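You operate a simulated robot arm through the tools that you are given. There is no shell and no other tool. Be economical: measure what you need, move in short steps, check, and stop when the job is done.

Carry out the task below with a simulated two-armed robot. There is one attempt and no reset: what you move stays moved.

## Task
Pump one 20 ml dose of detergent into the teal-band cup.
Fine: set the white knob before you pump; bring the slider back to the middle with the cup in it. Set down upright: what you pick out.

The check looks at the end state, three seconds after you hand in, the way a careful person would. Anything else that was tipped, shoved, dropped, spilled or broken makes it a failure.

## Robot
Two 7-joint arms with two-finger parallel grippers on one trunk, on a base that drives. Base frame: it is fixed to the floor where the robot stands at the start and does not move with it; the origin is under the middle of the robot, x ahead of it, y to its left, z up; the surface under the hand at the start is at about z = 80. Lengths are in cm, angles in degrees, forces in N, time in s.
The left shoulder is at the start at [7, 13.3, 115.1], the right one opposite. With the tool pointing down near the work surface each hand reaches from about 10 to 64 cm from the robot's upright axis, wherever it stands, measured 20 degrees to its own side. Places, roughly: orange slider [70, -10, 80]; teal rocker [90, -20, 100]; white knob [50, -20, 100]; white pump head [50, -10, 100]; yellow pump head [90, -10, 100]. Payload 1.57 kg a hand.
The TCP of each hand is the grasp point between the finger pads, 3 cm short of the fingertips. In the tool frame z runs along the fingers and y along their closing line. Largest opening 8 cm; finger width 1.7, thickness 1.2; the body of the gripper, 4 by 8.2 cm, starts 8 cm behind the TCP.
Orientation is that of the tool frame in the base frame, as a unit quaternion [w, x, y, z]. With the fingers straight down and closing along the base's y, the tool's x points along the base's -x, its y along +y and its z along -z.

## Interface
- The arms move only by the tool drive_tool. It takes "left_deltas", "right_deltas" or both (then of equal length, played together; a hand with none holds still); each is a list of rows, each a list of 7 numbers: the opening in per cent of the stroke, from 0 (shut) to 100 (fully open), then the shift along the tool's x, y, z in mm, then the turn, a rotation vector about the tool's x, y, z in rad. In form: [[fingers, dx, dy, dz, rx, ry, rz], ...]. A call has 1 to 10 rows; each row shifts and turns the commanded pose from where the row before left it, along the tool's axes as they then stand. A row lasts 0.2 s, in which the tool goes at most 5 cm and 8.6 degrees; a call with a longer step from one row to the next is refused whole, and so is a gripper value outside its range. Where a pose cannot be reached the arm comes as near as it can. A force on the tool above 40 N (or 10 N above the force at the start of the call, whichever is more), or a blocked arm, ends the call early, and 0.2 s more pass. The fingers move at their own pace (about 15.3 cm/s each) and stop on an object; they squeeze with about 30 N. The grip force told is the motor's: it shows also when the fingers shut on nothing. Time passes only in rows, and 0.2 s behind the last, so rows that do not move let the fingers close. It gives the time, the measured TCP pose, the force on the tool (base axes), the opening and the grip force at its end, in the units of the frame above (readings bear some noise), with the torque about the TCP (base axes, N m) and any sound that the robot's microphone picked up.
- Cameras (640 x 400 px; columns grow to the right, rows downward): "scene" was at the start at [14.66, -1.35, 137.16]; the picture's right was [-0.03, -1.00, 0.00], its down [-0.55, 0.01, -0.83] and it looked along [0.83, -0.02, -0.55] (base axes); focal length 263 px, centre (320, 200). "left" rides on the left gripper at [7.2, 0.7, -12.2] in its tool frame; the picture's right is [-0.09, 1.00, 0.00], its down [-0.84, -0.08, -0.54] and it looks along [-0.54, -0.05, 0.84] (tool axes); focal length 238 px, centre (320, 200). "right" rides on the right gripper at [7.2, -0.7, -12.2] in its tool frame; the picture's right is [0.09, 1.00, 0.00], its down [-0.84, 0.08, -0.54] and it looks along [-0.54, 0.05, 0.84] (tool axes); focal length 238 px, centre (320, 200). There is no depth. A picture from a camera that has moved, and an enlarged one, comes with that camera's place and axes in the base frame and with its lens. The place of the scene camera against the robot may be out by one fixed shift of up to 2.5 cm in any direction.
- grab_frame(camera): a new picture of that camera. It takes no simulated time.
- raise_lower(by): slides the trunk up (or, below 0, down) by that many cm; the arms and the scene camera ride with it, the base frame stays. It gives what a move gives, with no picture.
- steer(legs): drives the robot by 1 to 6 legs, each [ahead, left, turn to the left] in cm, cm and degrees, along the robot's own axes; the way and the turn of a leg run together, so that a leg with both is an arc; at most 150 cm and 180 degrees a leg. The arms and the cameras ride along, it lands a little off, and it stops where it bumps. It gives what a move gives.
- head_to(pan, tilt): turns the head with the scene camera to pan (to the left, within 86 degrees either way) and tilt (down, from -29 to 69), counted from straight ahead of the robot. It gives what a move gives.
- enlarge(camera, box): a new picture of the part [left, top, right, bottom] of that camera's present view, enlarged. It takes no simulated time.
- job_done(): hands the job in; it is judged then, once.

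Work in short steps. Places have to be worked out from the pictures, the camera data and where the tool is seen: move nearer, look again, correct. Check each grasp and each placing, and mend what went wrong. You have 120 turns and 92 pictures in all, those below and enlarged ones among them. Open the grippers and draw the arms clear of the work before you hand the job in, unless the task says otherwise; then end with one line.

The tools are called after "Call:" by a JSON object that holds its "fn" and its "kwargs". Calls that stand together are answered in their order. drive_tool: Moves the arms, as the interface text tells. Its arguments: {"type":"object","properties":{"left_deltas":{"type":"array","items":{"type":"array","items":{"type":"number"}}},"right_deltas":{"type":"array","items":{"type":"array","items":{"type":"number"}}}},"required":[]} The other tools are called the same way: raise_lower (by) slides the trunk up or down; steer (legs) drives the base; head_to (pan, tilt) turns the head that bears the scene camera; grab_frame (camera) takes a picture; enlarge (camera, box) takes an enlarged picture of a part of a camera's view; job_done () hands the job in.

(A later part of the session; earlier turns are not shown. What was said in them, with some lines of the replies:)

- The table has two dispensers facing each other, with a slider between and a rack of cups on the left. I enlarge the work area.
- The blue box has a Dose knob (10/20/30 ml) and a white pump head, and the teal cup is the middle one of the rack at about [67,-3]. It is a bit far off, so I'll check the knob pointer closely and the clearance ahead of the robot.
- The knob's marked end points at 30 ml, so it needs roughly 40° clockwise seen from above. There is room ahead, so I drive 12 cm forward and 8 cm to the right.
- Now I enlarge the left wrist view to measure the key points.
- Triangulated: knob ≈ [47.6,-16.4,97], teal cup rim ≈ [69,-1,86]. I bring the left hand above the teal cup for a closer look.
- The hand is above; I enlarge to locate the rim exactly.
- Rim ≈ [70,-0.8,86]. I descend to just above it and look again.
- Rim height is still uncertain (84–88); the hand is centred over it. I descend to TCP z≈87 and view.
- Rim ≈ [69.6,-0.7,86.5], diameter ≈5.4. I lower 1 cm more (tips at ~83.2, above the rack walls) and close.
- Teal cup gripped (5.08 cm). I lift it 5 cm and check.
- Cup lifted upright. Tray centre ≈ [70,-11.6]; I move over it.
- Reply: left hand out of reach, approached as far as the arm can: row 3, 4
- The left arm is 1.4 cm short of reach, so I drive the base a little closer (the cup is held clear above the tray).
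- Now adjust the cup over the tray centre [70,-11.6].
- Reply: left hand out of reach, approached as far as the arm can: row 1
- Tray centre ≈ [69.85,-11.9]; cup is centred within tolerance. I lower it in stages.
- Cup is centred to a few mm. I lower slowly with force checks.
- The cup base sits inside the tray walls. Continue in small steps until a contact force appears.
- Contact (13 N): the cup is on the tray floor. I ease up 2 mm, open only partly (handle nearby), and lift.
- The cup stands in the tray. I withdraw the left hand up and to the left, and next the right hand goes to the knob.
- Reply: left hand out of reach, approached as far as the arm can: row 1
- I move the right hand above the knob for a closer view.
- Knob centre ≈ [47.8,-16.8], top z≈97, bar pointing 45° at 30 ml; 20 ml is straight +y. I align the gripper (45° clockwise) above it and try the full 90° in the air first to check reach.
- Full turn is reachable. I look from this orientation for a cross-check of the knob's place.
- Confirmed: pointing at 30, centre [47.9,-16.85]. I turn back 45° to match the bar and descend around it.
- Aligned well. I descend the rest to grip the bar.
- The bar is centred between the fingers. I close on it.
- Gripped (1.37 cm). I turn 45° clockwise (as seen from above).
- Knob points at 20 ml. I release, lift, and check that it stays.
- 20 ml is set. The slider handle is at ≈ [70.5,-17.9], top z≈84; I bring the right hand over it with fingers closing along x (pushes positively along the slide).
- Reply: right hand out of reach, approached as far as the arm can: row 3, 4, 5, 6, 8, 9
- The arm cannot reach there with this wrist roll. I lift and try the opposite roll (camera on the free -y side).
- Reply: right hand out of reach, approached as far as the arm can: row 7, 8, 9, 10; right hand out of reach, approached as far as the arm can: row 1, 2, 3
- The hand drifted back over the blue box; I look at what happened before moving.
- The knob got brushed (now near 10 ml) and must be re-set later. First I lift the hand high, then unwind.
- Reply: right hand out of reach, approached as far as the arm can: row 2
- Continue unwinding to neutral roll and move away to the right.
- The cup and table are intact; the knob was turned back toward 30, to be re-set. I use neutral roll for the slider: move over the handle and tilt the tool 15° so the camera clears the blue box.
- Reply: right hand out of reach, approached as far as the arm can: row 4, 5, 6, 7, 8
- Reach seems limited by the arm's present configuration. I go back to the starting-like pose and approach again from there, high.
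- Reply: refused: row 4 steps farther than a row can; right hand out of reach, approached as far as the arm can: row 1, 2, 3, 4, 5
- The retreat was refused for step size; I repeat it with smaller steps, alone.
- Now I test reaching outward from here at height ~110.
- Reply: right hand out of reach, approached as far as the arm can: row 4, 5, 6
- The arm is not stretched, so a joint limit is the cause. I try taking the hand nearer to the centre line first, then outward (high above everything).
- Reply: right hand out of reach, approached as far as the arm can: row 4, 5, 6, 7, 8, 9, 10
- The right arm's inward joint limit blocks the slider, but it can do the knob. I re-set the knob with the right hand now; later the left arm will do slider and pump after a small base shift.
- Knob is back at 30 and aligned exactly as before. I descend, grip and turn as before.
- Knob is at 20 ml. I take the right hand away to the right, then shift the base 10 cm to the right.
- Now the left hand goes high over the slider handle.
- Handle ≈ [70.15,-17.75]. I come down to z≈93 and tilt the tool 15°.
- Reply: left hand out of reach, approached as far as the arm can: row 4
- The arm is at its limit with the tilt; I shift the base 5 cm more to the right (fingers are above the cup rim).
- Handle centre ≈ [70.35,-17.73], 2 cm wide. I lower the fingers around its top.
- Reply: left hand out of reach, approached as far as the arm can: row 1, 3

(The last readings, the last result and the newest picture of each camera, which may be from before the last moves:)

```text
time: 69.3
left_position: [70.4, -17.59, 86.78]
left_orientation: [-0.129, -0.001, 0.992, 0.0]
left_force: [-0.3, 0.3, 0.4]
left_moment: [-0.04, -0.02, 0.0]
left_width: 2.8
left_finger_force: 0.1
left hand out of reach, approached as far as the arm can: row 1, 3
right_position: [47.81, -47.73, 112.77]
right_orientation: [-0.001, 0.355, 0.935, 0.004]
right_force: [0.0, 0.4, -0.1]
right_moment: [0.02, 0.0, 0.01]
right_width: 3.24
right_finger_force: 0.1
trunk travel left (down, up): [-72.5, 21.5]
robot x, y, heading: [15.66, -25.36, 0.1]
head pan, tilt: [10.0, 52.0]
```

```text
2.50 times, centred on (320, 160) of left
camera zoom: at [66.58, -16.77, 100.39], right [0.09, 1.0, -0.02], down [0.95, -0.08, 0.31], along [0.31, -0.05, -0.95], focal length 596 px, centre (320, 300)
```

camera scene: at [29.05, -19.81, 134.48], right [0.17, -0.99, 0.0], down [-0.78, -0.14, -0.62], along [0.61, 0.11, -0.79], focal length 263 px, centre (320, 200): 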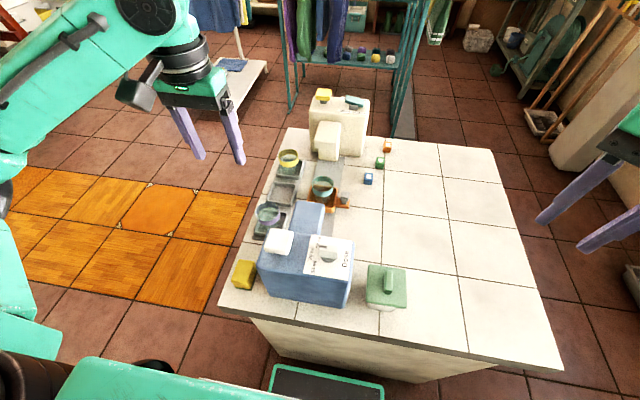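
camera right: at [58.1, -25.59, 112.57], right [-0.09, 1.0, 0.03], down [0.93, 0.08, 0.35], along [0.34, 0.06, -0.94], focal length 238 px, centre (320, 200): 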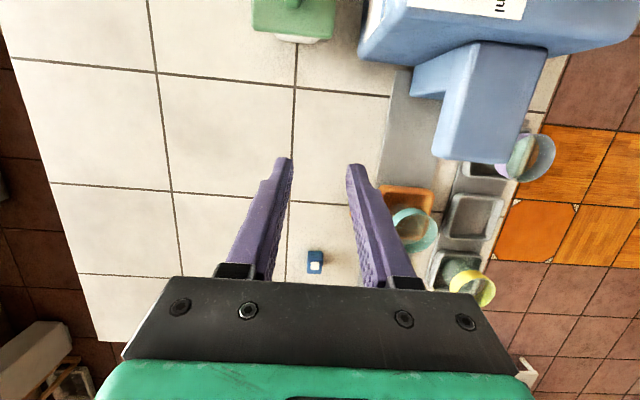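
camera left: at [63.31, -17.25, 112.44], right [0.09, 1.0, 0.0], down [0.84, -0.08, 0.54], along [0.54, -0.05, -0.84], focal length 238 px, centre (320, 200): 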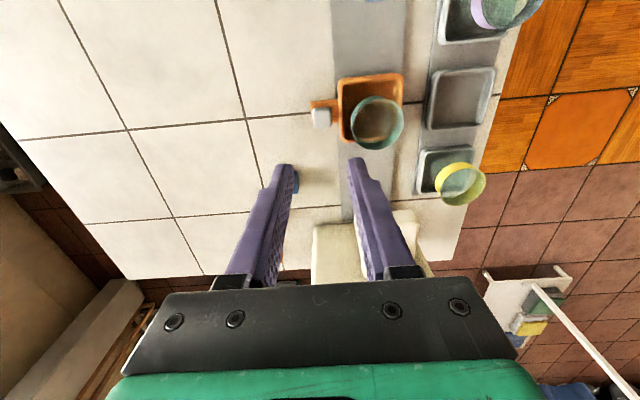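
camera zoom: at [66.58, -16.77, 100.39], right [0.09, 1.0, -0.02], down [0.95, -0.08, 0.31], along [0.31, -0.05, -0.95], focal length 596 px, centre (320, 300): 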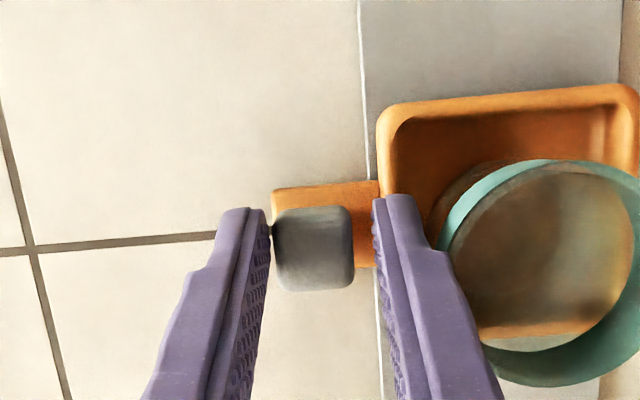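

The hand needs ~0.9 cm more down but the arm is at its limit; lowering the trunk by 0.9 cm carries it straight down.

Call:
{"fn": "raise_lower", "kwargs": {"by": -0.9}}

Call:
{"fn": "enlarge", "kwargs": {"camera": "left", "box": [220, 80, 420, 240]}}

```text
time: 69.9
left_position: [70.48, -17.48, 85.87]
left_orientation: [-0.128, 0.0, 0.992, 0.0]
left_force: [-0.6, -0.3, -0.8]
left_moment: [-0.01, 0.04, 0.02]
left_width: 2.81
left_finger_force: 0.1
right_position: [47.88, -47.73, 111.87]
right_orientation: [0.0, 0.356, 0.934, 0.003]
right_force: [0.3, -0.2, -0.4]
right_moment: [0.01, 0.01, 0.05]
right_width: 3.21
right_finger_force: 0.0
trunk travel left (down, up): [-71.6, 22.4]
robot x, y, heading: [16.08, -25.2, -0.1]
head pan, tilt: [10.0, 52.0]
```

```text
2.50 times, centred on (320, 160) of left
camera zoom: at [66.59, -16.77, 99.5], right [0.09, 1.0, -0.02], down [0.95, -0.08, 0.31], along [0.31, -0.05, -0.95], focal length 596 px, centre (320, 300)
```

zoom: 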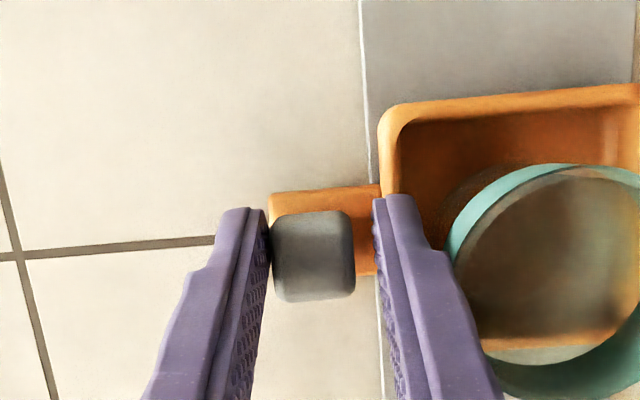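

Handle is between the fingers. I close (with a 1.5 mm centring shift).

Call:
{"fn": "drive_tool", "kwargs": {"left_deltas": [[35, 0, -1.5, 0, 0, 0, 0], [0, 0, 0, 0, 0, 0, 0], [0, 0, 0, 0, 0, 0, 0], [0, 0, 0, 0, 0, 0, 0]]}}

```text
time: 70.9
left_position: [70.4, -17.71, 85.82]
left_orientation: [-0.129, 0.001, 0.992, 0.0]
left_force: [0.7, -4.3, -0.4]
left_moment: [-0.12, -0.14, -0.2]
left_width: 2.19
left_finger_force: 35.1
right_position: [47.92, -47.89, 111.78]
right_orientation: [-0.001, 0.356, 0.935, 0.004]
right_force: [0.2, 0.3, 0.9]
right_moment: [0.02, -0.01, 0.0]
right_width: 3.2
right_finger_force: 0.0
trunk travel left (down, up): [-71.6, 22.4]
robot x, y, heading: [15.69, -24.8, 0.0]
head pan, tilt: [10.0, 52.0]
```

Gripped (2.19 cm) at TCP x = 70.40, my reference for the middle. I slide toward the robot slowly.

Call:
{"fn": "drive_tool", "kwargs": {"left_deltas": [[0, 5, 0, 1.3, 0, 0, 0], [0, 9.67, 0, 2.55, 0, 0, 0], [0, 9.67, 0, 2.55, 0, 0, 0], [0, 9.67, 0, 2.55, 0, 0, 0], [0, 9.67, 0, 2.55, 0, 0, 0], [0, 9.67, 0, 2.55, 0, 0, 0], [0, 5, 0, 1.3, 0, 0, 0], [0, 0, 0, 0, 0, 0, 0]]}}

Call:
{"fn": "grab_frame", "kwargs": {"camera": "left"}}

Call:
{"fn": "enlarge", "kwargs": {"camera": "scene", "box": [220, 130, 400, 280]}}

```text
time: 72.7
left_position: [64.28, -17.76, 85.9]
left_orientation: [-0.129, 0.0, 0.992, 0.0]
left_force: [0.8, -3.1, -2.6]
left_moment: [-0.09, -0.21, -0.02]
left_width: 2.21
left_finger_force: 35.2
right_position: [47.92, -47.79, 111.8]
right_orientation: [-0.001, 0.356, 0.935, 0.004]
right_force: [0.2, 0.3, -0.3]
right_moment: [-0.02, 0.0, 0.0]
right_width: 3.19
right_finger_force: 0.1
trunk travel left (down, up): [-71.6, 22.4]
robot x, y, heading: [15.8, -24.69, -0.1]
head pan, tilt: [10.0, 52.0]
```

```text
27 pictures are left
camera left: at [60.46, -17.01, 99.53], right [0.09, 1.0, -0.02], down [0.95, -0.08, 0.31], along [0.31, -0.05, -0.95], focal length 238 px, centre (320, 200)
```

left: 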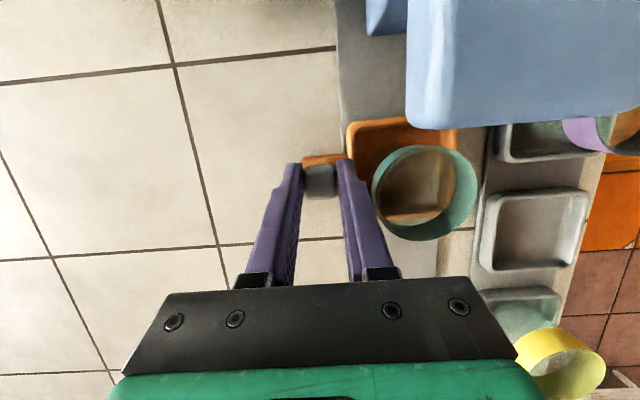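

```text
2.67 times, centred on (310, 205) of scene
camera zoom: at [29.06, -24.83, 133.57], right [0.17, -0.98, 0.0], down [-0.78, -0.14, -0.62], along [0.61, 0.11, -0.79], focal length 702 px, centre (347, 187)
```

zoom: 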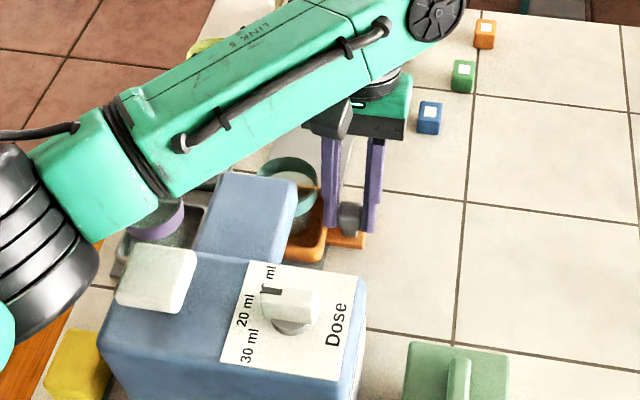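

Slider moves freely. I continue 3 cm and check clearance under the spout.

Call:
{"fn": "drive_tool", "kwargs": {"left_deltas": [[0, 6, 0, 1.6, 0, 0, 0], [0, 6, 0, 1.6, 0, 0, 0], [0, 6, 0, 1.6, 0, 0, 0], [0, 6, 0, 1.6, 0, 0, 0], [0, 5, 0, 1.3, 0, 0, 0], [0, 0, 0, 0, 0, 0, 0]]}}

Call:
{"fn": "grab_frame", "kwargs": {"camera": "left"}}

```text
time: 74.1
left_position: [61.48, -17.63, 85.89]
left_orientation: [-0.128, 0.0, 0.992, 0.0]
left_force: [1.0, -2.9, -1.1]
left_moment: [-0.07, -0.55, -0.18]
left_width: 2.21
left_finger_force: 34.8
right_position: [47.95, -47.76, 111.98]
right_orientation: [0.0, 0.356, 0.935, 0.003]
right_force: [0.2, 0.5, 0.8]
right_moment: [0.01, -0.01, 0.02]
right_width: 3.17
right_finger_force: 0.0
trunk travel left (down, up): [-71.6, 22.4]
robot x, y, heading: [16.18, -25.05, -0.3]
head pan, tilt: [10.0, 52.0]
```

```text
25 pictures are left
camera left: at [57.59, -17.01, 99.53], right [0.09, 1.0, -0.02], down [0.95, -0.08, 0.31], along [0.31, -0.05, -0.95], focal length 238 px, centre (320, 200)
```

left: 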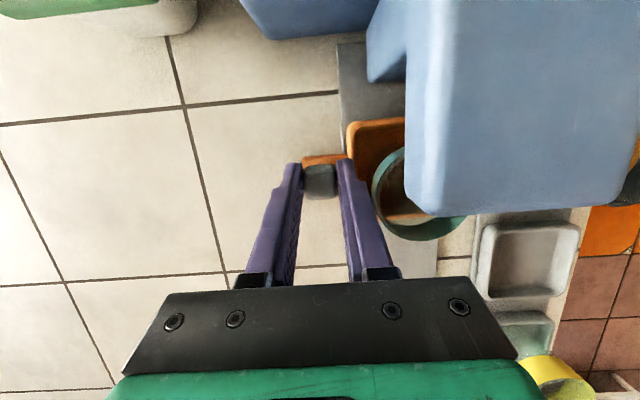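

The cup passes under the spout without contact. I continue toward the end stop.

Call:
{"fn": "drive_tool", "kwargs": {"left_deltas": [[0, 5, 0, 1.3, 0, 0, 0], [0, 5, 0, 1.3, 0, 0, 0], [0, 5, 0, 1.3, 0, 0, 0], [0, 5, 0, 1.3, 0, 0, 0], [0, 5, 0, 1.3, 0, 0, 0], [0, 5, 0, 1.3, 0, 0, 0], [0, 5, 0, 1.3, 0, 0, 0], [0, 5, 0, 1.3, 0, 0, 0], [0, 0, 0, 0, 0, 0, 0]]}}

Call:
{"fn": "grab_frame", "kwargs": {"camera": "left"}}

```text
time: 75.6
left_position: [58.79, -17.67, 85.93]
left_orientation: [-0.122, -0.005, 0.992, -0.002]
left_force: [15.2, -4.2, -13.4]
left_moment: [0.35, -1.01, -0.17]
left_width: 2.16
left_finger_force: 34.7
right_position: [48.41, -47.86, 111.71]
right_orientation: [-0.003, 0.357, 0.934, 0.004]
right_force: [-0.3, -0.8, 0.0]
right_moment: [0.01, 0.02, 0.01]
right_width: 3.2
right_finger_force: 0.0
trunk travel left (down, up): [-71.6, 22.4]
robot x, y, heading: [16.2, -24.57, -0.3]
head pan, tilt: [10.0, 52.0]
stopped in row 7 (left hand): the force on the tool passed its limit at 46 N (the readings are from after the stop); the commanded pose is now the measured one
```

```text
24 pictures are left
camera left: at [54.78, -17.0, 99.42], right [0.08, 1.0, -0.02], down [0.94, -0.07, 0.32], along [0.32, -0.05, -0.95], focal length 238 px, centre (320, 200)
```

left: 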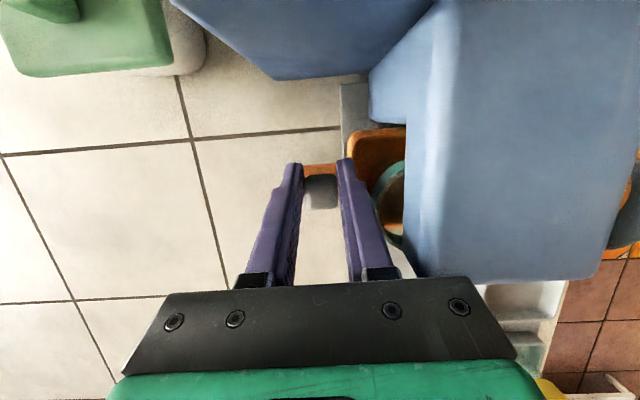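

It reached the end stop (46 N, handle moved 11.6 cm); the cup is under the spout. I release the handle and lift away, then inspect.

Call:
{"fn": "drive_tool", "kwargs": {"left_deltas": [[36, 0, 0, 0, 0, 0, 0], [36, 0, 0, 0, 0, 0, 0], [36, 5, -0.5, -19, 0, 0, 0], [36, 5, -15, -29, 0, 0, 0], [36, 5, -25, -29, 0, 0, 0], [36, 0, 0, -40, 0, 0, 0], [36, 0, 0, 0, 0, 0, 0]]}}

Call:
{"fn": "grab_frame", "kwargs": {"camera": "left"}}

Call:
{"fn": "enlarge", "kwargs": {"camera": "scene", "box": [220, 130, 400, 280]}}

```text
time: 77.2
left_position: [59.95, -21.7, 97.74]
left_orientation: [-0.122, -0.003, 0.993, -0.002]
left_force: [0.5, -0.2, -0.6]
left_moment: [-0.03, 0.06, 0.02]
left_width: 2.87
left_finger_force: 0.0
right_position: [47.94, -47.65, 111.83]
right_orientation: [0.0, 0.356, 0.934, 0.005]
right_force: [0.2, -0.8, -0.5]
right_moment: [0.01, 0.0, -0.01]
right_width: 3.22
right_finger_force: 0.1
trunk travel left (down, up): [-71.6, 22.4]
robot x, y, heading: [16.44, -25.05, -0.2]
head pan, tilt: [10.0, 52.0]
```

```text
23 pictures are left
camera left: at [55.91, -21.05, 111.38], right [0.08, 1.0, -0.02], down [0.94, -0.07, 0.32], along [0.32, -0.05, -0.95], focal length 238 px, centre (320, 200)
```

left: 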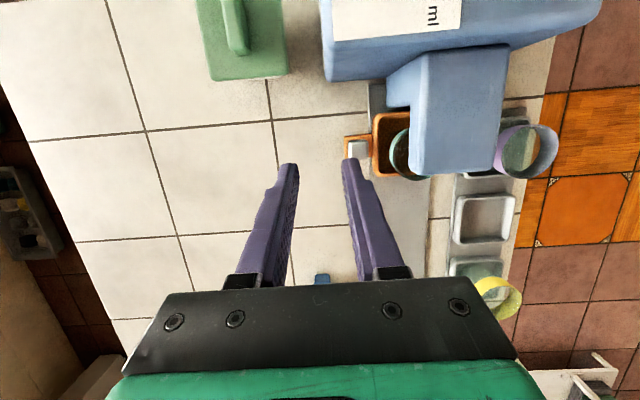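

```text
2.67 times, centred on (310, 205) of scene
camera zoom: at [29.13, -24.73, 133.58], right [0.17, -0.99, 0.0], down [-0.78, -0.14, -0.62], along [0.61, 0.11, -0.79], focal length 702 px, centre (347, 187)
```

zoom: 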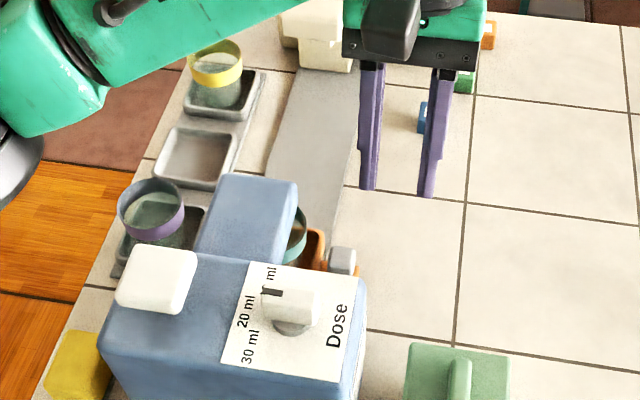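

Slider stays; cup is under the spout and knob is at 20. I close the left fingers, lift, straighten and go above the pump head (≈ [47.8,-8.5], top z≈97.6).

Call:
{"fn": "drive_tool", "kwargs": {"left_deltas": [[0, 0, 0, -40, 0, -0.12, 0], [0, 0, 0, -45, 0, -0.124, 0], [0, 30, 30, 0, 0, 0, 0], [0, 30, 35, 0, 0, 0, 0], [0, 30, 35, 0, 0, 0, 0], [0, 35, 32, 0, 0, 0, 0], [0, 0, 0, 0, 0, 0, 0]]}}

Call:
{"fn": "grab_frame", "kwargs": {"camera": "left"}}

```text
time: 78.8
left_position: [48.97, -8.69, 106.17]
left_orientation: [-0.002, -0.003, 1.0, -0.001]
left_force: [-0.3, -1.4, -0.1]
left_moment: [0.0, 0.0, 0.02]
left_width: 0.0
left_finger_force: 21.6
right_position: [47.98, -47.87, 111.86]
right_orientation: [0.0, 0.356, 0.935, 0.004]
right_force: [0.7, 0.8, -0.1]
right_moment: [0.03, -0.01, 0.01]
right_width: 3.21
right_finger_force: 0.1
trunk travel left (down, up): [-71.6, 22.4]
robot x, y, heading: [16.0, -24.82, -0.1]
head pan, tilt: [10.0, 52.0]
```

```text
21 pictures are left
camera left: at [41.79, -8.0, 118.45], right [0.09, 1.0, 0.0], down [0.84, -0.07, 0.54], along [0.54, -0.05, -0.84], focal length 238 px, centre (320, 200)
```

left: 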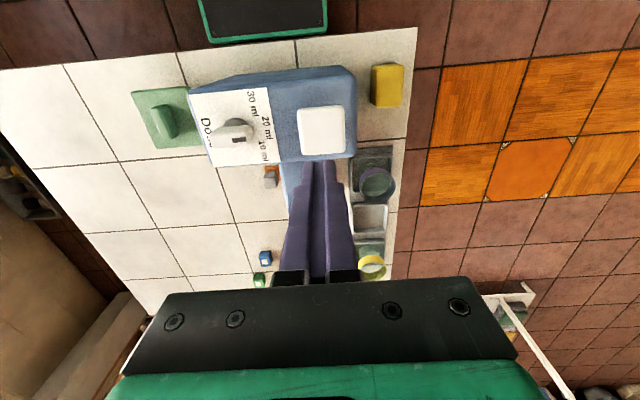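

Pump head confirmed at [47.8,-8.45]. I centre and come down to just above it.

Call:
{"fn": "drive_tool", "kwargs": {"left_deltas": [[0, 11, 2, 20, 0, 0, 0], [0, 0, 0, 22, 0, 0, 0], [0, 0, 0, 0, 0, 0, 0]]}}

Call:
{"fn": "enlarge", "kwargs": {"camera": "left", "box": [220, 90, 420, 240]}}

```text
time: 79.6
left_position: [47.74, -8.35, 104.32]
left_orientation: [-0.001, -0.003, 1.0, -0.001]
left_force: [1.4, 0.4, 0.2]
left_moment: [-0.03, 0.0, 0.02]
left_width: 0.0
left_finger_force: 21.7
left hand out of reach, approached as far as the arm can: row 2
right_position: [47.92, -47.61, 111.87]
right_orientation: [0.0, 0.356, 0.934, 0.004]
right_force: [0.5, 0.3, 0.4]
right_moment: [-0.01, 0.04, 0.0]
right_width: 3.2
right_finger_force: 0.1
trunk travel left (down, up): [-71.6, 22.4]
robot x, y, heading: [15.76, -24.68, -0.0]
head pan, tilt: [10.0, 52.0]
```

```text
2.67 times, centred on (320, 165) of left
camera zoom: at [40.58, -7.64, 116.44], right [0.09, 1.0, 0.0], down [0.84, -0.07, 0.54], along [0.54, -0.05, -0.84], focal length 636 px, centre (320, 293)
```

zoom: 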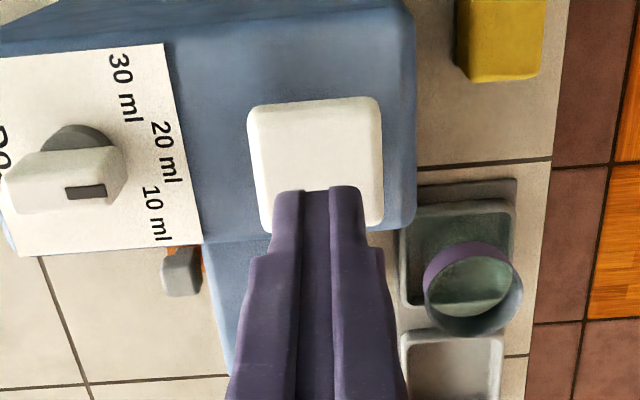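

The arm is too folded here; I back the base off 8 cm and then re-extend.

Call:
{"fn": "steer", "kwargs": {"legs": [[-8, 0, 0]]}}

Call:
{"fn": "drive_tool", "kwargs": {"left_deltas": [[0, -40, 0, -10, 0, 0, 0], [0, -40, 0, 10, 0, 0, 0], [0, 0, 0, 10, 0, 0, 0], [0, 0, 0, 0, 0, 0, 0]]}}

```text
time: 80.7
left_position: [39.86, -8.33, 104.21]
left_orientation: [-0.002, -0.002, 1.0, -0.001]
left_force: [0.3, 0.4, 0.9]
left_moment: [0.01, -0.01, -0.02]
left_width: 0.0
left_finger_force: 21.0
right_position: [40.08, -47.8, 111.74]
right_orientation: [-0.002, 0.357, 0.934, 0.004]
right_force: [-0.1, 0.5, -0.3]
right_moment: [0.04, -0.01, 0.05]
right_width: 3.24
right_finger_force: 0.0
trunk travel left (down, up): [-71.6, 22.4]
robot x, y, heading: [8.33, -24.39, -0.4]
head pan, tilt: [10.0, 52.0]
```

```text
time: 81.7
left_position: [47.86, -8.31, 103.04]
left_orientation: [-0.002, -0.002, 1.0, -0.001]
left_force: [0.1, -0.5, 0.3]
left_moment: [-0.01, 0.01, 0.01]
left_width: 0.03
left_finger_force: 21.2
right_position: [39.99, -47.74, 111.8]
right_orientation: [-0.001, 0.358, 0.934, 0.003]
right_force: [-0.4, 0.4, -0.2]
right_moment: [-0.01, -0.01, 0.04]
right_width: 3.19
right_finger_force: 0.0
trunk travel left (down, up): [-71.6, 22.4]
robot x, y, heading: [7.6, -24.92, -0.1]
head pan, tilt: [10.0, 52.0]
```

I press straight down in slow steps until the pump bottoms out.

Call:
{"fn": "drive_tool", "kwargs": {"left_deltas": [[0, 0, 0, 8, 0, 0, 0], [0, 0, 0, 8, 0, 0, 0], [0, 0, 0, 5, 0, 0, 0], [0, 0, 0, 5, 0, 0, 0], [0, 0, 0, 5, 0, 0, 0], [0, 0, 0, 4, 0, 0, 0], [0, 0, 0, 4, 0, 0, 0], [0, 0, 0, 4, 0, 0, 0]]}}

```text
time: 83.3
left_position: [47.65, -8.32, 99.88]
left_orientation: [0.009, -0.005, 1.0, -0.001]
left_force: [-3.9, 2.0, 21.5]
left_moment: [0.06, 0.26, -0.07]
left_width: 0.0
left_finger_force: 21.6
right_position: [39.49, -47.8, 111.81]
right_orientation: [0.001, 0.357, 0.934, 0.005]
right_force: [0.1, 0.3, -0.8]
right_moment: [-0.05, 0.0, 0.0]
right_width: 3.21
right_finger_force: 0.1
trunk travel left (down, up): [-71.6, 22.4]
robot x, y, heading: [7.75, -25.02, -0.2]
head pan, tilt: [10.0, 52.0]
heard: click
stopped in row 8 (left hand): the force on the tool passed its limit at 45 N (the readings are from after the stop); the commanded pose is now the measured one
```

Bottomed out with a click. I hold briefly, then lift off.

Call:
{"fn": "drive_tool", "kwargs": {"left_deltas": [[0, 0, 0, 0, 0, 0, 0], [0, 0, 0, 0, 0, 0, 0], [0, 0, 0, -10, 0, 0, 0], [0, 0, 0, -20, 0, 0, 0], [0, 0, 0, -40, 0, 0, 0], [0, 0, 0, 0, 0, 0, 0], [0, 0, 0, 0, 0, 0, 0]]}}

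Call:
{"fn": "grab_frame", "kwargs": {"camera": "scene"}}

Call:
{"fn": "grab_frame", "kwargs": {"camera": "left"}}

```text
time: 84.9
left_position: [47.86, -8.22, 106.45]
left_orientation: [0.005, -0.004, 1.0, -0.001]
left_force: [0.1, 0.2, 0.7]
left_moment: [0.04, 0.03, 0.03]
left_width: 0.03
left_finger_force: 21.2
right_position: [39.97, -47.68, 111.74]
right_orientation: [-0.001, 0.357, 0.934, 0.003]
right_force: [0.6, -0.6, 0.2]
right_moment: [0.02, 0.01, 0.02]
right_width: 3.21
right_finger_force: 0.1
trunk travel left (down, up): [-71.6, 22.4]
robot x, y, heading: [7.77, -25.09, -0.1]
head pan, tilt: [10.0, 52.0]
```

```text
19 pictures are left
camera scene: at [21.08, -24.72, 133.58], right [0.17, -0.99, 0.0], down [-0.78, -0.14, -0.62], along [0.61, 0.11, -0.79], focal length 263 px, centre (320, 200)
```

scene: 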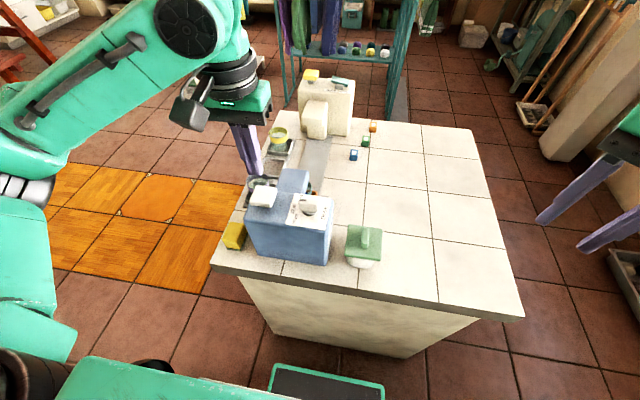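

```text
18 pictures are left
camera left: at [40.52, -7.58, 118.71], right [0.08, 1.0, 0.0], down [0.83, -0.07, 0.55], along [0.55, -0.05, -0.83], focal length 238 px, centre (320, 200)
```

left: 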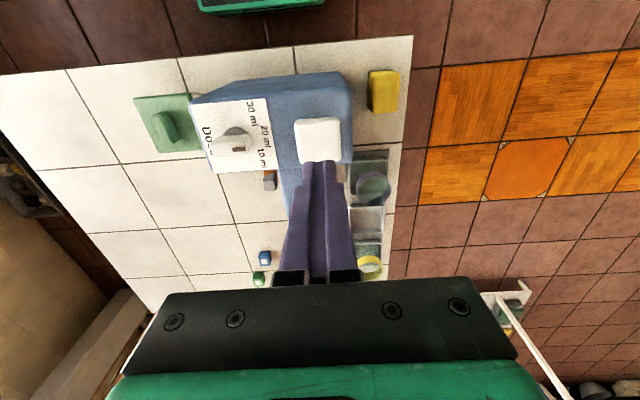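

Pumped. I drive the base forward again and return the left hand to the handle.

Call:
{"fn": "steer", "kwargs": {"legs": [[8, 0, 0]]}}

Call:
{"fn": "drive_tool", "kwargs": {"left_deltas": [[0, -15, -30, 0, 0, 0, 0], [0, -15, -35, 0, 0, 0, 0], [36, -15, -35, 0, 0, 0.08, 0], [36, 0, 0, 0, 0, 0.09, 0], [36, 0, 0, 0, 0, 0.09, 0], [36, 0, 0, 20, 0, 0, 0], [36, 0, 0, 20, 0, 0, 0], [36, 0, 0, 0, 0, 0, 0]]}}

Call:
{"fn": "grab_frame", "kwargs": {"camera": "left"}}

```text
time: 86.0
left_position: [55.59, -8.39, 106.61]
left_orientation: [0.006, -0.005, 1.0, -0.001]
left_force: [0.0, -0.2, 0.3]
left_moment: [-0.01, 0.04, 0.01]
left_width: 0.01
left_finger_force: 21.0
right_position: [47.73, -47.85, 111.97]
right_orientation: [0.0, 0.357, 0.934, 0.004]
right_force: [-0.7, 0.3, -0.2]
right_moment: [0.02, 0.03, -0.02]
right_width: 3.2
right_finger_force: 0.0
trunk travel left (down, up): [-71.6, 22.4]
robot x, y, heading: [16.35, -25.02, 0.1]
head pan, tilt: [10.0, 52.0]
```

```text
time: 87.8
left_position: [59.35, -18.31, 102.63]
left_orientation: [-0.125, -0.005, 0.992, -0.002]
left_force: [1.4, -0.2, 0.7]
left_moment: [0.0, -0.02, -0.03]
left_width: 2.86
left_finger_force: 0.1
right_position: [47.79, -47.75, 111.85]
right_orientation: [-0.001, 0.357, 0.934, 0.004]
right_force: [-0.2, 0.0, 0.0]
right_moment: [0.0, 0.02, -0.02]
right_width: 3.21
right_finger_force: 0.0
trunk travel left (down, up): [-71.6, 22.4]
robot x, y, heading: [15.8, -24.72, -0.1]
head pan, tilt: [10.0, 52.0]
```

```text
17 pictures are left
camera left: at [55.45, -17.49, 116.29], right [0.08, 1.0, -0.03], down [0.95, -0.07, 0.32], along [0.32, -0.05, -0.95], focal length 238 px, centre (320, 200)
```

left: 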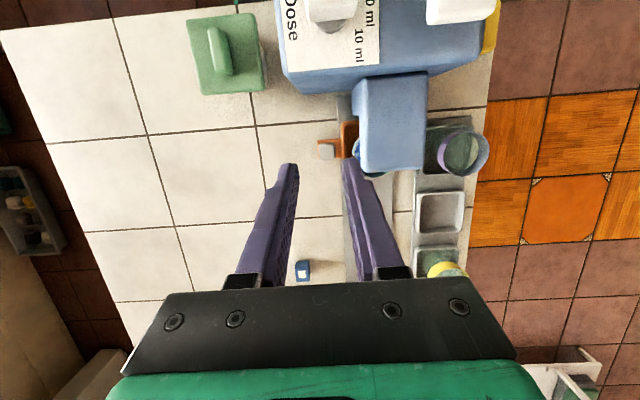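

Handle at ≈ [59,-17.7]. I descend most of the way and re-check.

Call:
{"fn": "drive_tool", "kwargs": {"left_deltas": [[36, -6.5, 1.4, 30, 0, 0, 0], [36, -6.5, 1.4, 30, 0, 0, 0], [36, -6.5, 1.4, 30, 0, 0, 0], [36, -6.5, 1.4, 30, 0, 0, 0], [36, 0, 0, 0, 0, 0, 0]]}}

Call:
{"fn": "enlarge", "kwargs": {"camera": "left", "box": [220, 80, 420, 240]}}

```text
time: 89.0
left_position: [59.1, -17.69, 90.67]
left_orientation: [-0.124, -0.004, 0.992, -0.002]
left_force: [-0.3, -0.2, -0.2]
left_moment: [0.03, 0.0, -0.01]
left_width: 2.85
left_finger_force: 0.0
right_position: [47.81, -47.86, 111.79]
right_orientation: [-0.001, 0.357, 0.934, 0.004]
right_force: [-0.6, -0.1, -0.2]
right_moment: [-0.02, 0.01, 0.01]
right_width: 3.19
right_finger_force: 0.1
trunk travel left (down, up): [-71.6, 22.4]
robot x, y, heading: [15.81, -24.87, 0.1]
head pan, tilt: [10.0, 52.0]
```

```text
2.50 times, centred on (320, 160) of left
camera zoom: at [55.06, -16.95, 104.21], right [0.08, 1.0, -0.03], down [0.95, -0.07, 0.32], along [0.32, -0.05, -0.95], focal length 596 px, centre (320, 300)
```

zoom: 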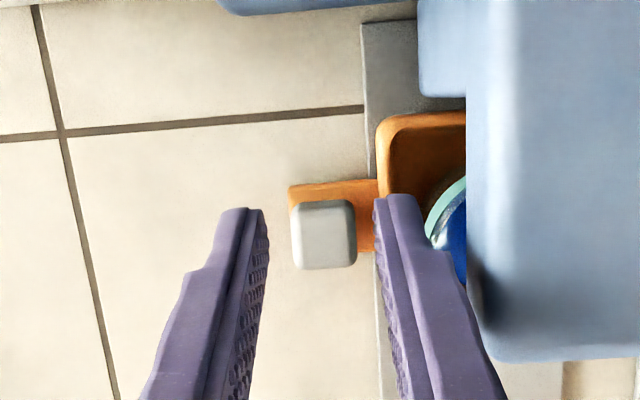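

Blue detergent is in the cup. I lower onto the handle (≈ [59.5,-17.7]) and grip.

Call:
{"fn": "drive_tool", "kwargs": {"left_deltas": [[36, -8, 0, 22, 0, 0, 0], [36, -8.8, 0, 23, 0, 0, 0], [36, 0, 0, 0, 0, 0, 0], [0, 0, 0, 0, 0, 0, 0], [0, 0, 0, 0, 0, 0, 0], [0, 0, 0, 0, 0, 0, 0]]}}

Call:
{"fn": "enlarge", "kwargs": {"camera": "left", "box": [220, 80, 420, 240]}}

```text
time: 90.4
left_position: [59.51, -17.77, 85.82]
left_orientation: [-0.124, -0.004, 0.992, -0.002]
left_force: [0.2, 2.4, -1.7]
left_moment: [0.55, -0.6, -0.52]
left_width: 2.15
left_finger_force: 34.4
right_position: [47.82, -47.62, 111.82]
right_orientation: [-0.001, 0.356, 0.934, 0.003]
right_force: [0.7, 0.0, -0.4]
right_moment: [0.0, 0.01, -0.01]
right_width: 3.19
right_finger_force: 0.2
trunk travel left (down, up): [-71.6, 22.4]
robot x, y, heading: [16.03, -24.54, -0.1]
head pan, tilt: [10.0, 52.0]
```

```text
2.50 times, centred on (320, 160) of left
camera zoom: at [55.51, -16.99, 99.44], right [0.08, 1.0, -0.03], down [0.95, -0.07, 0.32], along [0.32, -0.05, -0.95], focal length 596 px, centre (320, 300)
```

zoom: 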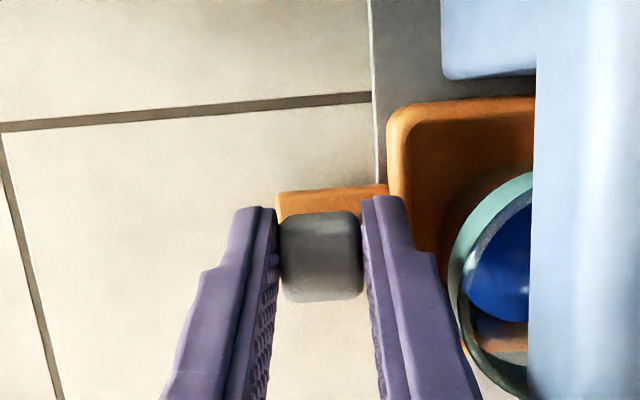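

Gripped; handle sits in the fingers as it did at the start. I slide back gently ~10.9 cm in two stages.

Call:
{"fn": "drive_tool", "kwargs": {"left_deltas": [[0, -4.8, 0, -1.2, 0, 0, 0], [0, -8.7, 0, -2.2, 0, 0, 0], [0, -10.7, 0, -2.7, 0, 0, 0], [0, -11.6, 0, -3, 0, 0, 0], [0, -11.6, 0, -3, 0, 0, 0], [0, -11.6, 0, -3, 0, 0, 0], [0, -11.6, 0, -3, 0, 0, 0], [0, -8.7, 0, -2.2, 0, 0, 0], [0, -4.8, 0, -1.2, 0, 0, 0], [0, 0, 0, 0, 0, 0, 0]]}}

Call:
{"fn": "enlarge", "kwargs": {"camera": "left", "box": [220, 80, 460, 270]}}

```text
time: 92.6
left_position: [67.93, -17.73, 85.83]
left_orientation: [-0.124, -0.004, 0.992, -0.002]
left_force: [-0.2, 4.0, 10.5]
left_moment: [0.74, -0.25, -0.42]
left_width: 2.14
left_finger_force: 34.9
right_position: [47.67, -47.64, 111.91]
right_orientation: [0.001, 0.356, 0.934, 0.003]
right_force: [-0.7, -0.2, 0.3]
right_moment: [0.02, 0.01, -0.01]
right_width: 3.22
right_finger_force: 0.1
trunk travel left (down, up): [-71.6, 22.4]
robot x, y, heading: [16.28, -24.65, -0.1]
head pan, tilt: [10.0, 52.0]
```

```text
2.11 times, centred on (340, 175) of left
camera zoom: at [64.02, -16.99, 99.42], right [0.08, 1.0, -0.03], down [0.94, -0.07, 0.32], along [0.32, -0.05, -0.95], focal length 502 px, centre (278, 253)
```

zoom: 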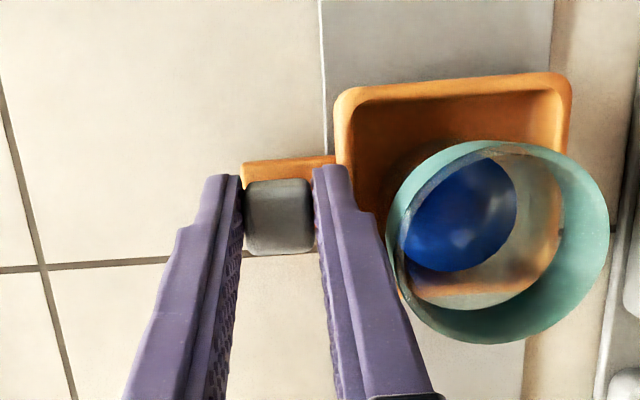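

2.5 cm remain to the reference.

Call:
{"fn": "drive_tool", "kwargs": {"left_deltas": [[0, -6.5, 0, -2, 0, 0, 0], [0, -8, 0, -2.3, 0, 0, 0], [0, -6, 0, -1.8, 0, 0, 0], [0, -3.7, 0, -1, 0, 0, 0], [0, 0, 0, 0, 0, 0, 0]]}}

Call:
{"fn": "enlarge", "kwargs": {"camera": "left", "box": [220, 80, 420, 240]}}

```text
time: 93.8
left_position: [70.53, -17.68, 85.85]
left_orientation: [-0.123, -0.004, 0.992, -0.003]
left_force: [-0.8, -1.9, -1.9]
left_moment: [0.7, 0.79, -0.38]
left_width: 2.16
left_finger_force: 34.9
right_position: [47.93, -47.91, 111.84]
right_orientation: [0.0, 0.357, 0.934, 0.003]
right_force: [-0.3, -0.2, -0.3]
right_moment: [0.03, -0.04, 0.0]
right_width: 3.21
right_finger_force: 0.1
trunk travel left (down, up): [-71.6, 22.4]
robot x, y, heading: [15.82, -24.87, -0.2]
head pan, tilt: [10.0, 52.0]
```

```text
2.50 times, centred on (320, 160) of left
camera zoom: at [66.63, -16.96, 99.42], right [0.08, 1.0, -0.03], down [0.94, -0.07, 0.32], along [0.32, -0.05, -0.95], focal length 596 px, centre (320, 300)
```

zoom: 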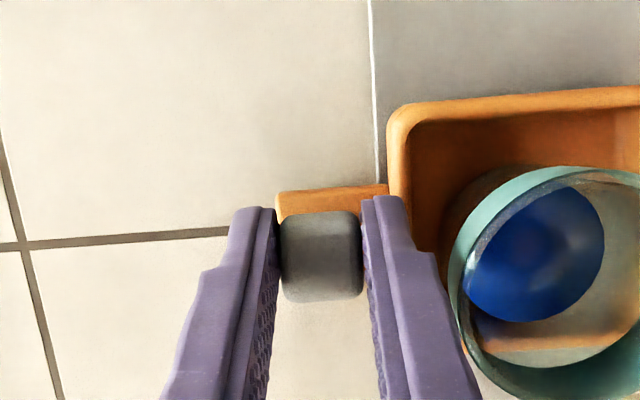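

The slider is back at the reference middle. I release, lift straight up and then withdraw high.

Call:
{"fn": "drive_tool", "kwargs": {"left_deltas": [[35, 0, 0, 0, 0, 0, 0], [35, 0, 0, 0, 0, 0, 0], [35, 2.5, 0, -10, 0, 0, 0], [35, 5, 0, -20, 0, 0, 0], [35, 8, 0, -35, 0, 0, 0], [35, 8, 0, -35, 0, 0, 0], [35, 8, 0, -35, 0, 0, 0], [35, 0, 0, -30, 0, -0.12, 0], [35, 0, 0, 0, 0, -0.12, 0], [35, 0, 0, 0, 0, 0, 0]]}}

Call:
{"fn": "grab_frame", "kwargs": {"camera": "left"}}

Call:
{"fn": "enlarge", "kwargs": {"camera": "scene", "box": [220, 130, 400, 280]}}

```text
time: 96.0
left_position: [72.54, -18.09, 103.01]
left_orientation: [-0.045, -0.002, 0.999, -0.008]
left_force: [0.8, 0.5, 0.5]
left_moment: [0.03, 0.03, 0.01]
left_width: 2.8
left_finger_force: 0.0
left hand out of reach, approached as far as the arm can: row 8, 9
right_position: [47.84, -47.87, 111.87]
right_orientation: [-0.002, 0.357, 0.934, 0.003]
right_force: [1.0, 0.4, 0.0]
right_moment: [0.0, 0.01, -0.03]
right_width: 3.19
right_finger_force: 0.1
trunk travel left (down, up): [-71.6, 22.4]
robot x, y, heading: [15.79, -25.12, 0.3]
head pan, tilt: [10.0, 52.0]
```

```text
12 pictures are left
camera left: at [66.55, -17.12, 115.88], right [0.09, 1.0, -0.02], down [0.88, -0.07, 0.46], along [0.46, -0.06, -0.89], focal length 238 px, centre (320, 200)
```

left: 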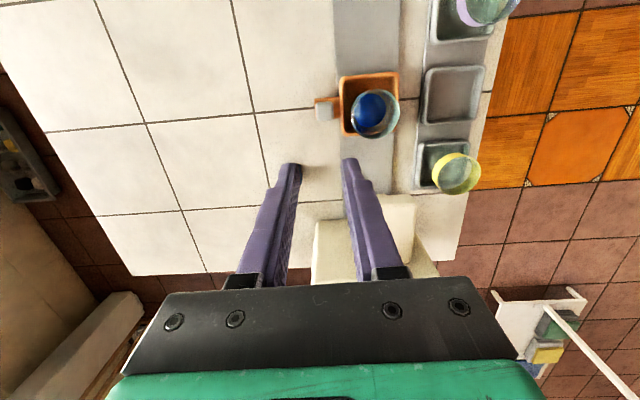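

```text
2.67 times, centred on (310, 205) of scene
camera zoom: at [29.02, -24.74, 133.58], right [0.17, -0.99, 0.0], down [-0.78, -0.14, -0.62], along [0.61, 0.11, -0.79], focal length 702 px, centre (347, 187)
```

zoom: 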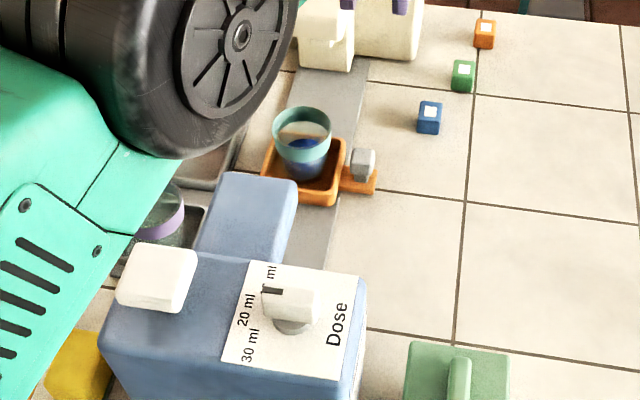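

All well: cup with blue detergent in the tray, knob at 20 ml, no spill. I withdraw the left arm back and to the left, with open grippers.

Call:
{"fn": "drive_tool", "kwargs": {"left_deltas": [[60, 25, 10, -5, 0, 0, 0], [60, 30, 20, -5, 0, -0.04, 0], [60, 30, 30, -5, 0, -0.04, 0], [60, 30, 35, -5, 0, 0, 0], [60, 25, 35, -5, 0, 0, 0], [60, 20, 35, 0, 0, 0, 0], [60, 0, 40, 0, 0, 0, 0], [60, 0, 40, 0, 0, 0, 0], [60, 0, 0, 0, 0, 0, 0]]}}

Call:
{"fn": "grab_frame", "kwargs": {"camera": "scene"}}

```text
time: 98.0
left_position: [72.79, -10.37, 103.59]
left_orientation: [-0.034, -0.002, 0.999, -0.012]
left_force: [0.5, -0.7, 1.0]
left_moment: [-0.01, 0.0, 0.01]
left_width: 4.81
left_finger_force: 0.1
left hand out of reach, approached as far as the arm can: row 1, 2, 3, 4, 5, 6
right_position: [47.92, -47.89, 111.86]
right_orientation: [0.0, 0.356, 0.934, 0.003]
right_force: [-0.3, 0.3, 0.3]
right_moment: [-0.03, 0.02, -0.04]
right_width: 3.22
right_finger_force: 0.1
trunk travel left (down, up): [-71.6, 22.4]
robot x, y, heading: [15.64, -24.66, 0.0]
head pan, tilt: [10.0, 52.0]
```

```text
10 pictures are left
camera scene: at [29.0, -24.85, 133.58], right [0.17, -0.99, 0.0], down [-0.78, -0.13, -0.62], along [0.61, 0.11, -0.79], focal length 263 px, centre (320, 200)
```

scene: 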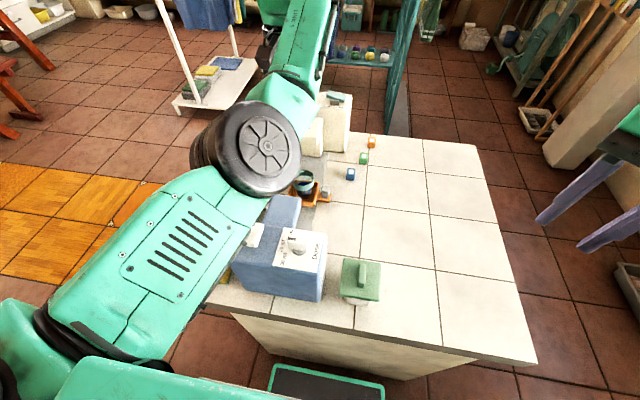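

The arm is in an awkward posture; the safe withdrawal is to raise the trunk 20 cm straight up and then drive back.

Call:
{"fn": "raise_lower", "kwargs": {"by": 20}}

Call:
{"fn": "steer", "kwargs": {"legs": [[-40, 0, 0]]}}

Call:
{"fn": "head_to", "kwargs": {"pan": 5, "tilt": 40}}

Call:
{"fn": "grab_frame", "kwargs": {"camera": "scene"}}

```text
time: 100.2
left_position: [72.87, -10.35, 123.6]
left_orientation: [-0.033, -0.001, 0.999, -0.013]
left_force: [-0.8, 0.5, 1.3]
left_moment: [0.01, 0.0, 0.01]
left_width: 4.8
left_finger_force: 0.2
right_position: [47.9, -47.77, 131.85]
right_orientation: [-0.001, 0.357, 0.934, 0.004]
right_force: [0.2, 0.2, 0.1]
right_moment: [-0.02, 0.01, -0.01]
right_width: 3.19
right_finger_force: 0.0
trunk travel left (down, up): [-91.6, 2.4]
robot x, y, heading: [15.62, -24.76, -0.0]
head pan, tilt: [10.0, 52.0]
```

```text
time: 102.7
left_position: [33.0, -10.39, 123.55]
left_orientation: [-0.034, 0.0, 0.999, -0.012]
left_force: [0.8, -0.5, -0.2]
left_moment: [0.0, 0.04, -0.02]
left_width: 4.78
left_finger_force: 0.0
right_position: [7.84, -47.61, 131.7]
right_orientation: [-0.003, 0.358, 0.934, 0.004]
right_force: [0.4, 0.2, 0.0]
right_moment: [-0.01, 0.0, 0.01]
right_width: 3.21
right_finger_force: 0.1
trunk travel left (down, up): [-91.6, 2.4]
robot x, y, heading: [-24.31, -24.74, -0.3]
head pan, tilt: [10.0, 52.0]
```

```text
time: 103.4
left_position: [32.82, -10.42, 123.58]
left_orientation: [-0.033, 0.0, 0.999, -0.012]
left_force: [-0.3, 0.6, 0.7]
left_moment: [0.03, -0.02, -0.01]
left_width: 4.79
left_finger_force: 0.0
right_position: [7.82, -47.66, 131.87]
right_orientation: [0.0, 0.357, 0.934, 0.003]
right_force: [0.7, 0.3, -0.2]
right_moment: [0.0, -0.01, -0.05]
right_width: 3.19
right_finger_force: 0.1
trunk travel left (down, up): [-91.6, 2.4]
robot x, y, heading: [-23.8, -24.77, -0.2]
head pan, tilt: [5.0, 40.0]
```

```text
9 pictures are left
camera scene: at [-10.05, -25.22, 155.25], right [0.08, -1.0, 0.0], down [-0.64, -0.05, -0.77], along [0.76, 0.06, -0.64], focal length 263 px, centre (320, 200)
```

scene: 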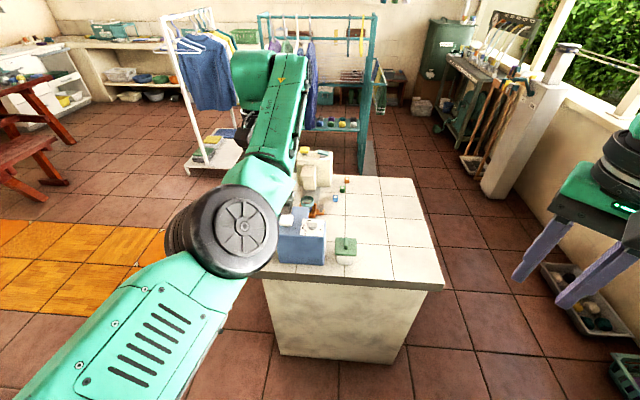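

Clear of the table. I open both grippers and take a final look.

Call:
{"fn": "drive_tool", "kwargs": {"left_deltas": [[100, 0, 0, 0, 0, 0, 0], [100, 0, 0, 0, 0, 0, 0]], "right_deltas": [[100, 0, 0, 0, 0, 0, 0], [100, 0, 0, 0, 0, 0, 0]]}}

Call:
{"fn": "enlarge", "kwargs": {"camera": "scene", "box": [250, 140, 380, 270]}}

Call:
{"fn": "grab_frame", "kwargs": {"camera": "left"}}

```text
time: 104.0
left_position: [32.77, -10.26, 123.52]
left_orientation: [-0.033, -0.001, 0.999, -0.012]
left_force: [0.1, 0.5, -0.7]
left_moment: [0.0, 0.02, -0.01]
left_width: 8.01
left_finger_force: 0.0
right_position: [7.68, -47.69, 131.82]
right_orientation: [-0.001, 0.357, 0.934, 0.003]
right_force: [0.2, 0.1, -0.3]
right_moment: [0.01, -0.01, 0.01]
right_width: 8.02
right_finger_force: 0.0
trunk travel left (down, up): [-91.6, 2.4]
robot x, y, heading: [-24.36, -24.68, -0.1]
head pan, tilt: [5.0, 40.0]
```

```text
3.08 times, centred on (315, 205) of scene
camera zoom: at [-10.04, -25.22, 155.26], right [0.08, -1.0, 0.0], down [-0.64, -0.05, -0.77], along [0.76, 0.06, -0.64], focal length 810 px, centre (335, 185)
```

zoom: 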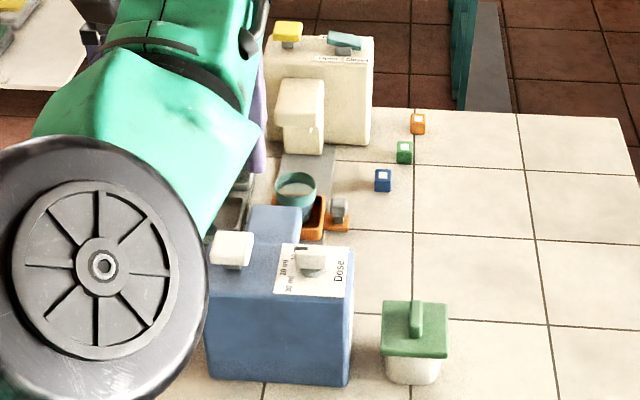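

```text
7 pictures are left
camera left: at [26.43, -9.27, 136.16], right [0.09, 1.0, -0.03], down [0.87, -0.06, 0.49], along [0.48, -0.07, -0.87], focal length 238 px, centre (320, 200)
```

left: 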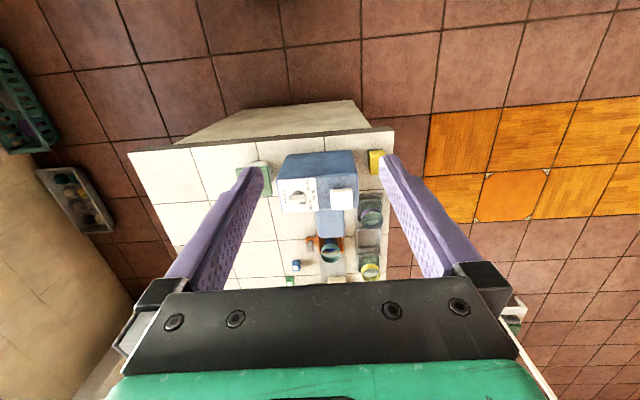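

Everything stands as it should: cup with one dose upright in the tray at the middle, knob at 20 ml, the other cups and objects in place, arms clear. I hand in.

Call:
{"fn": "job_done", "kwargs": {}}

```text
The job is handed in.
```

I pumped one dose into the teal-band cup with the white knob at 20 ml. The cup stands upright in the orange slider, back at its middle position, and I saw no spill. One slip on the way: my right hand knocked the knob off 20 ml before pumping, so I set it again and then pumped once.
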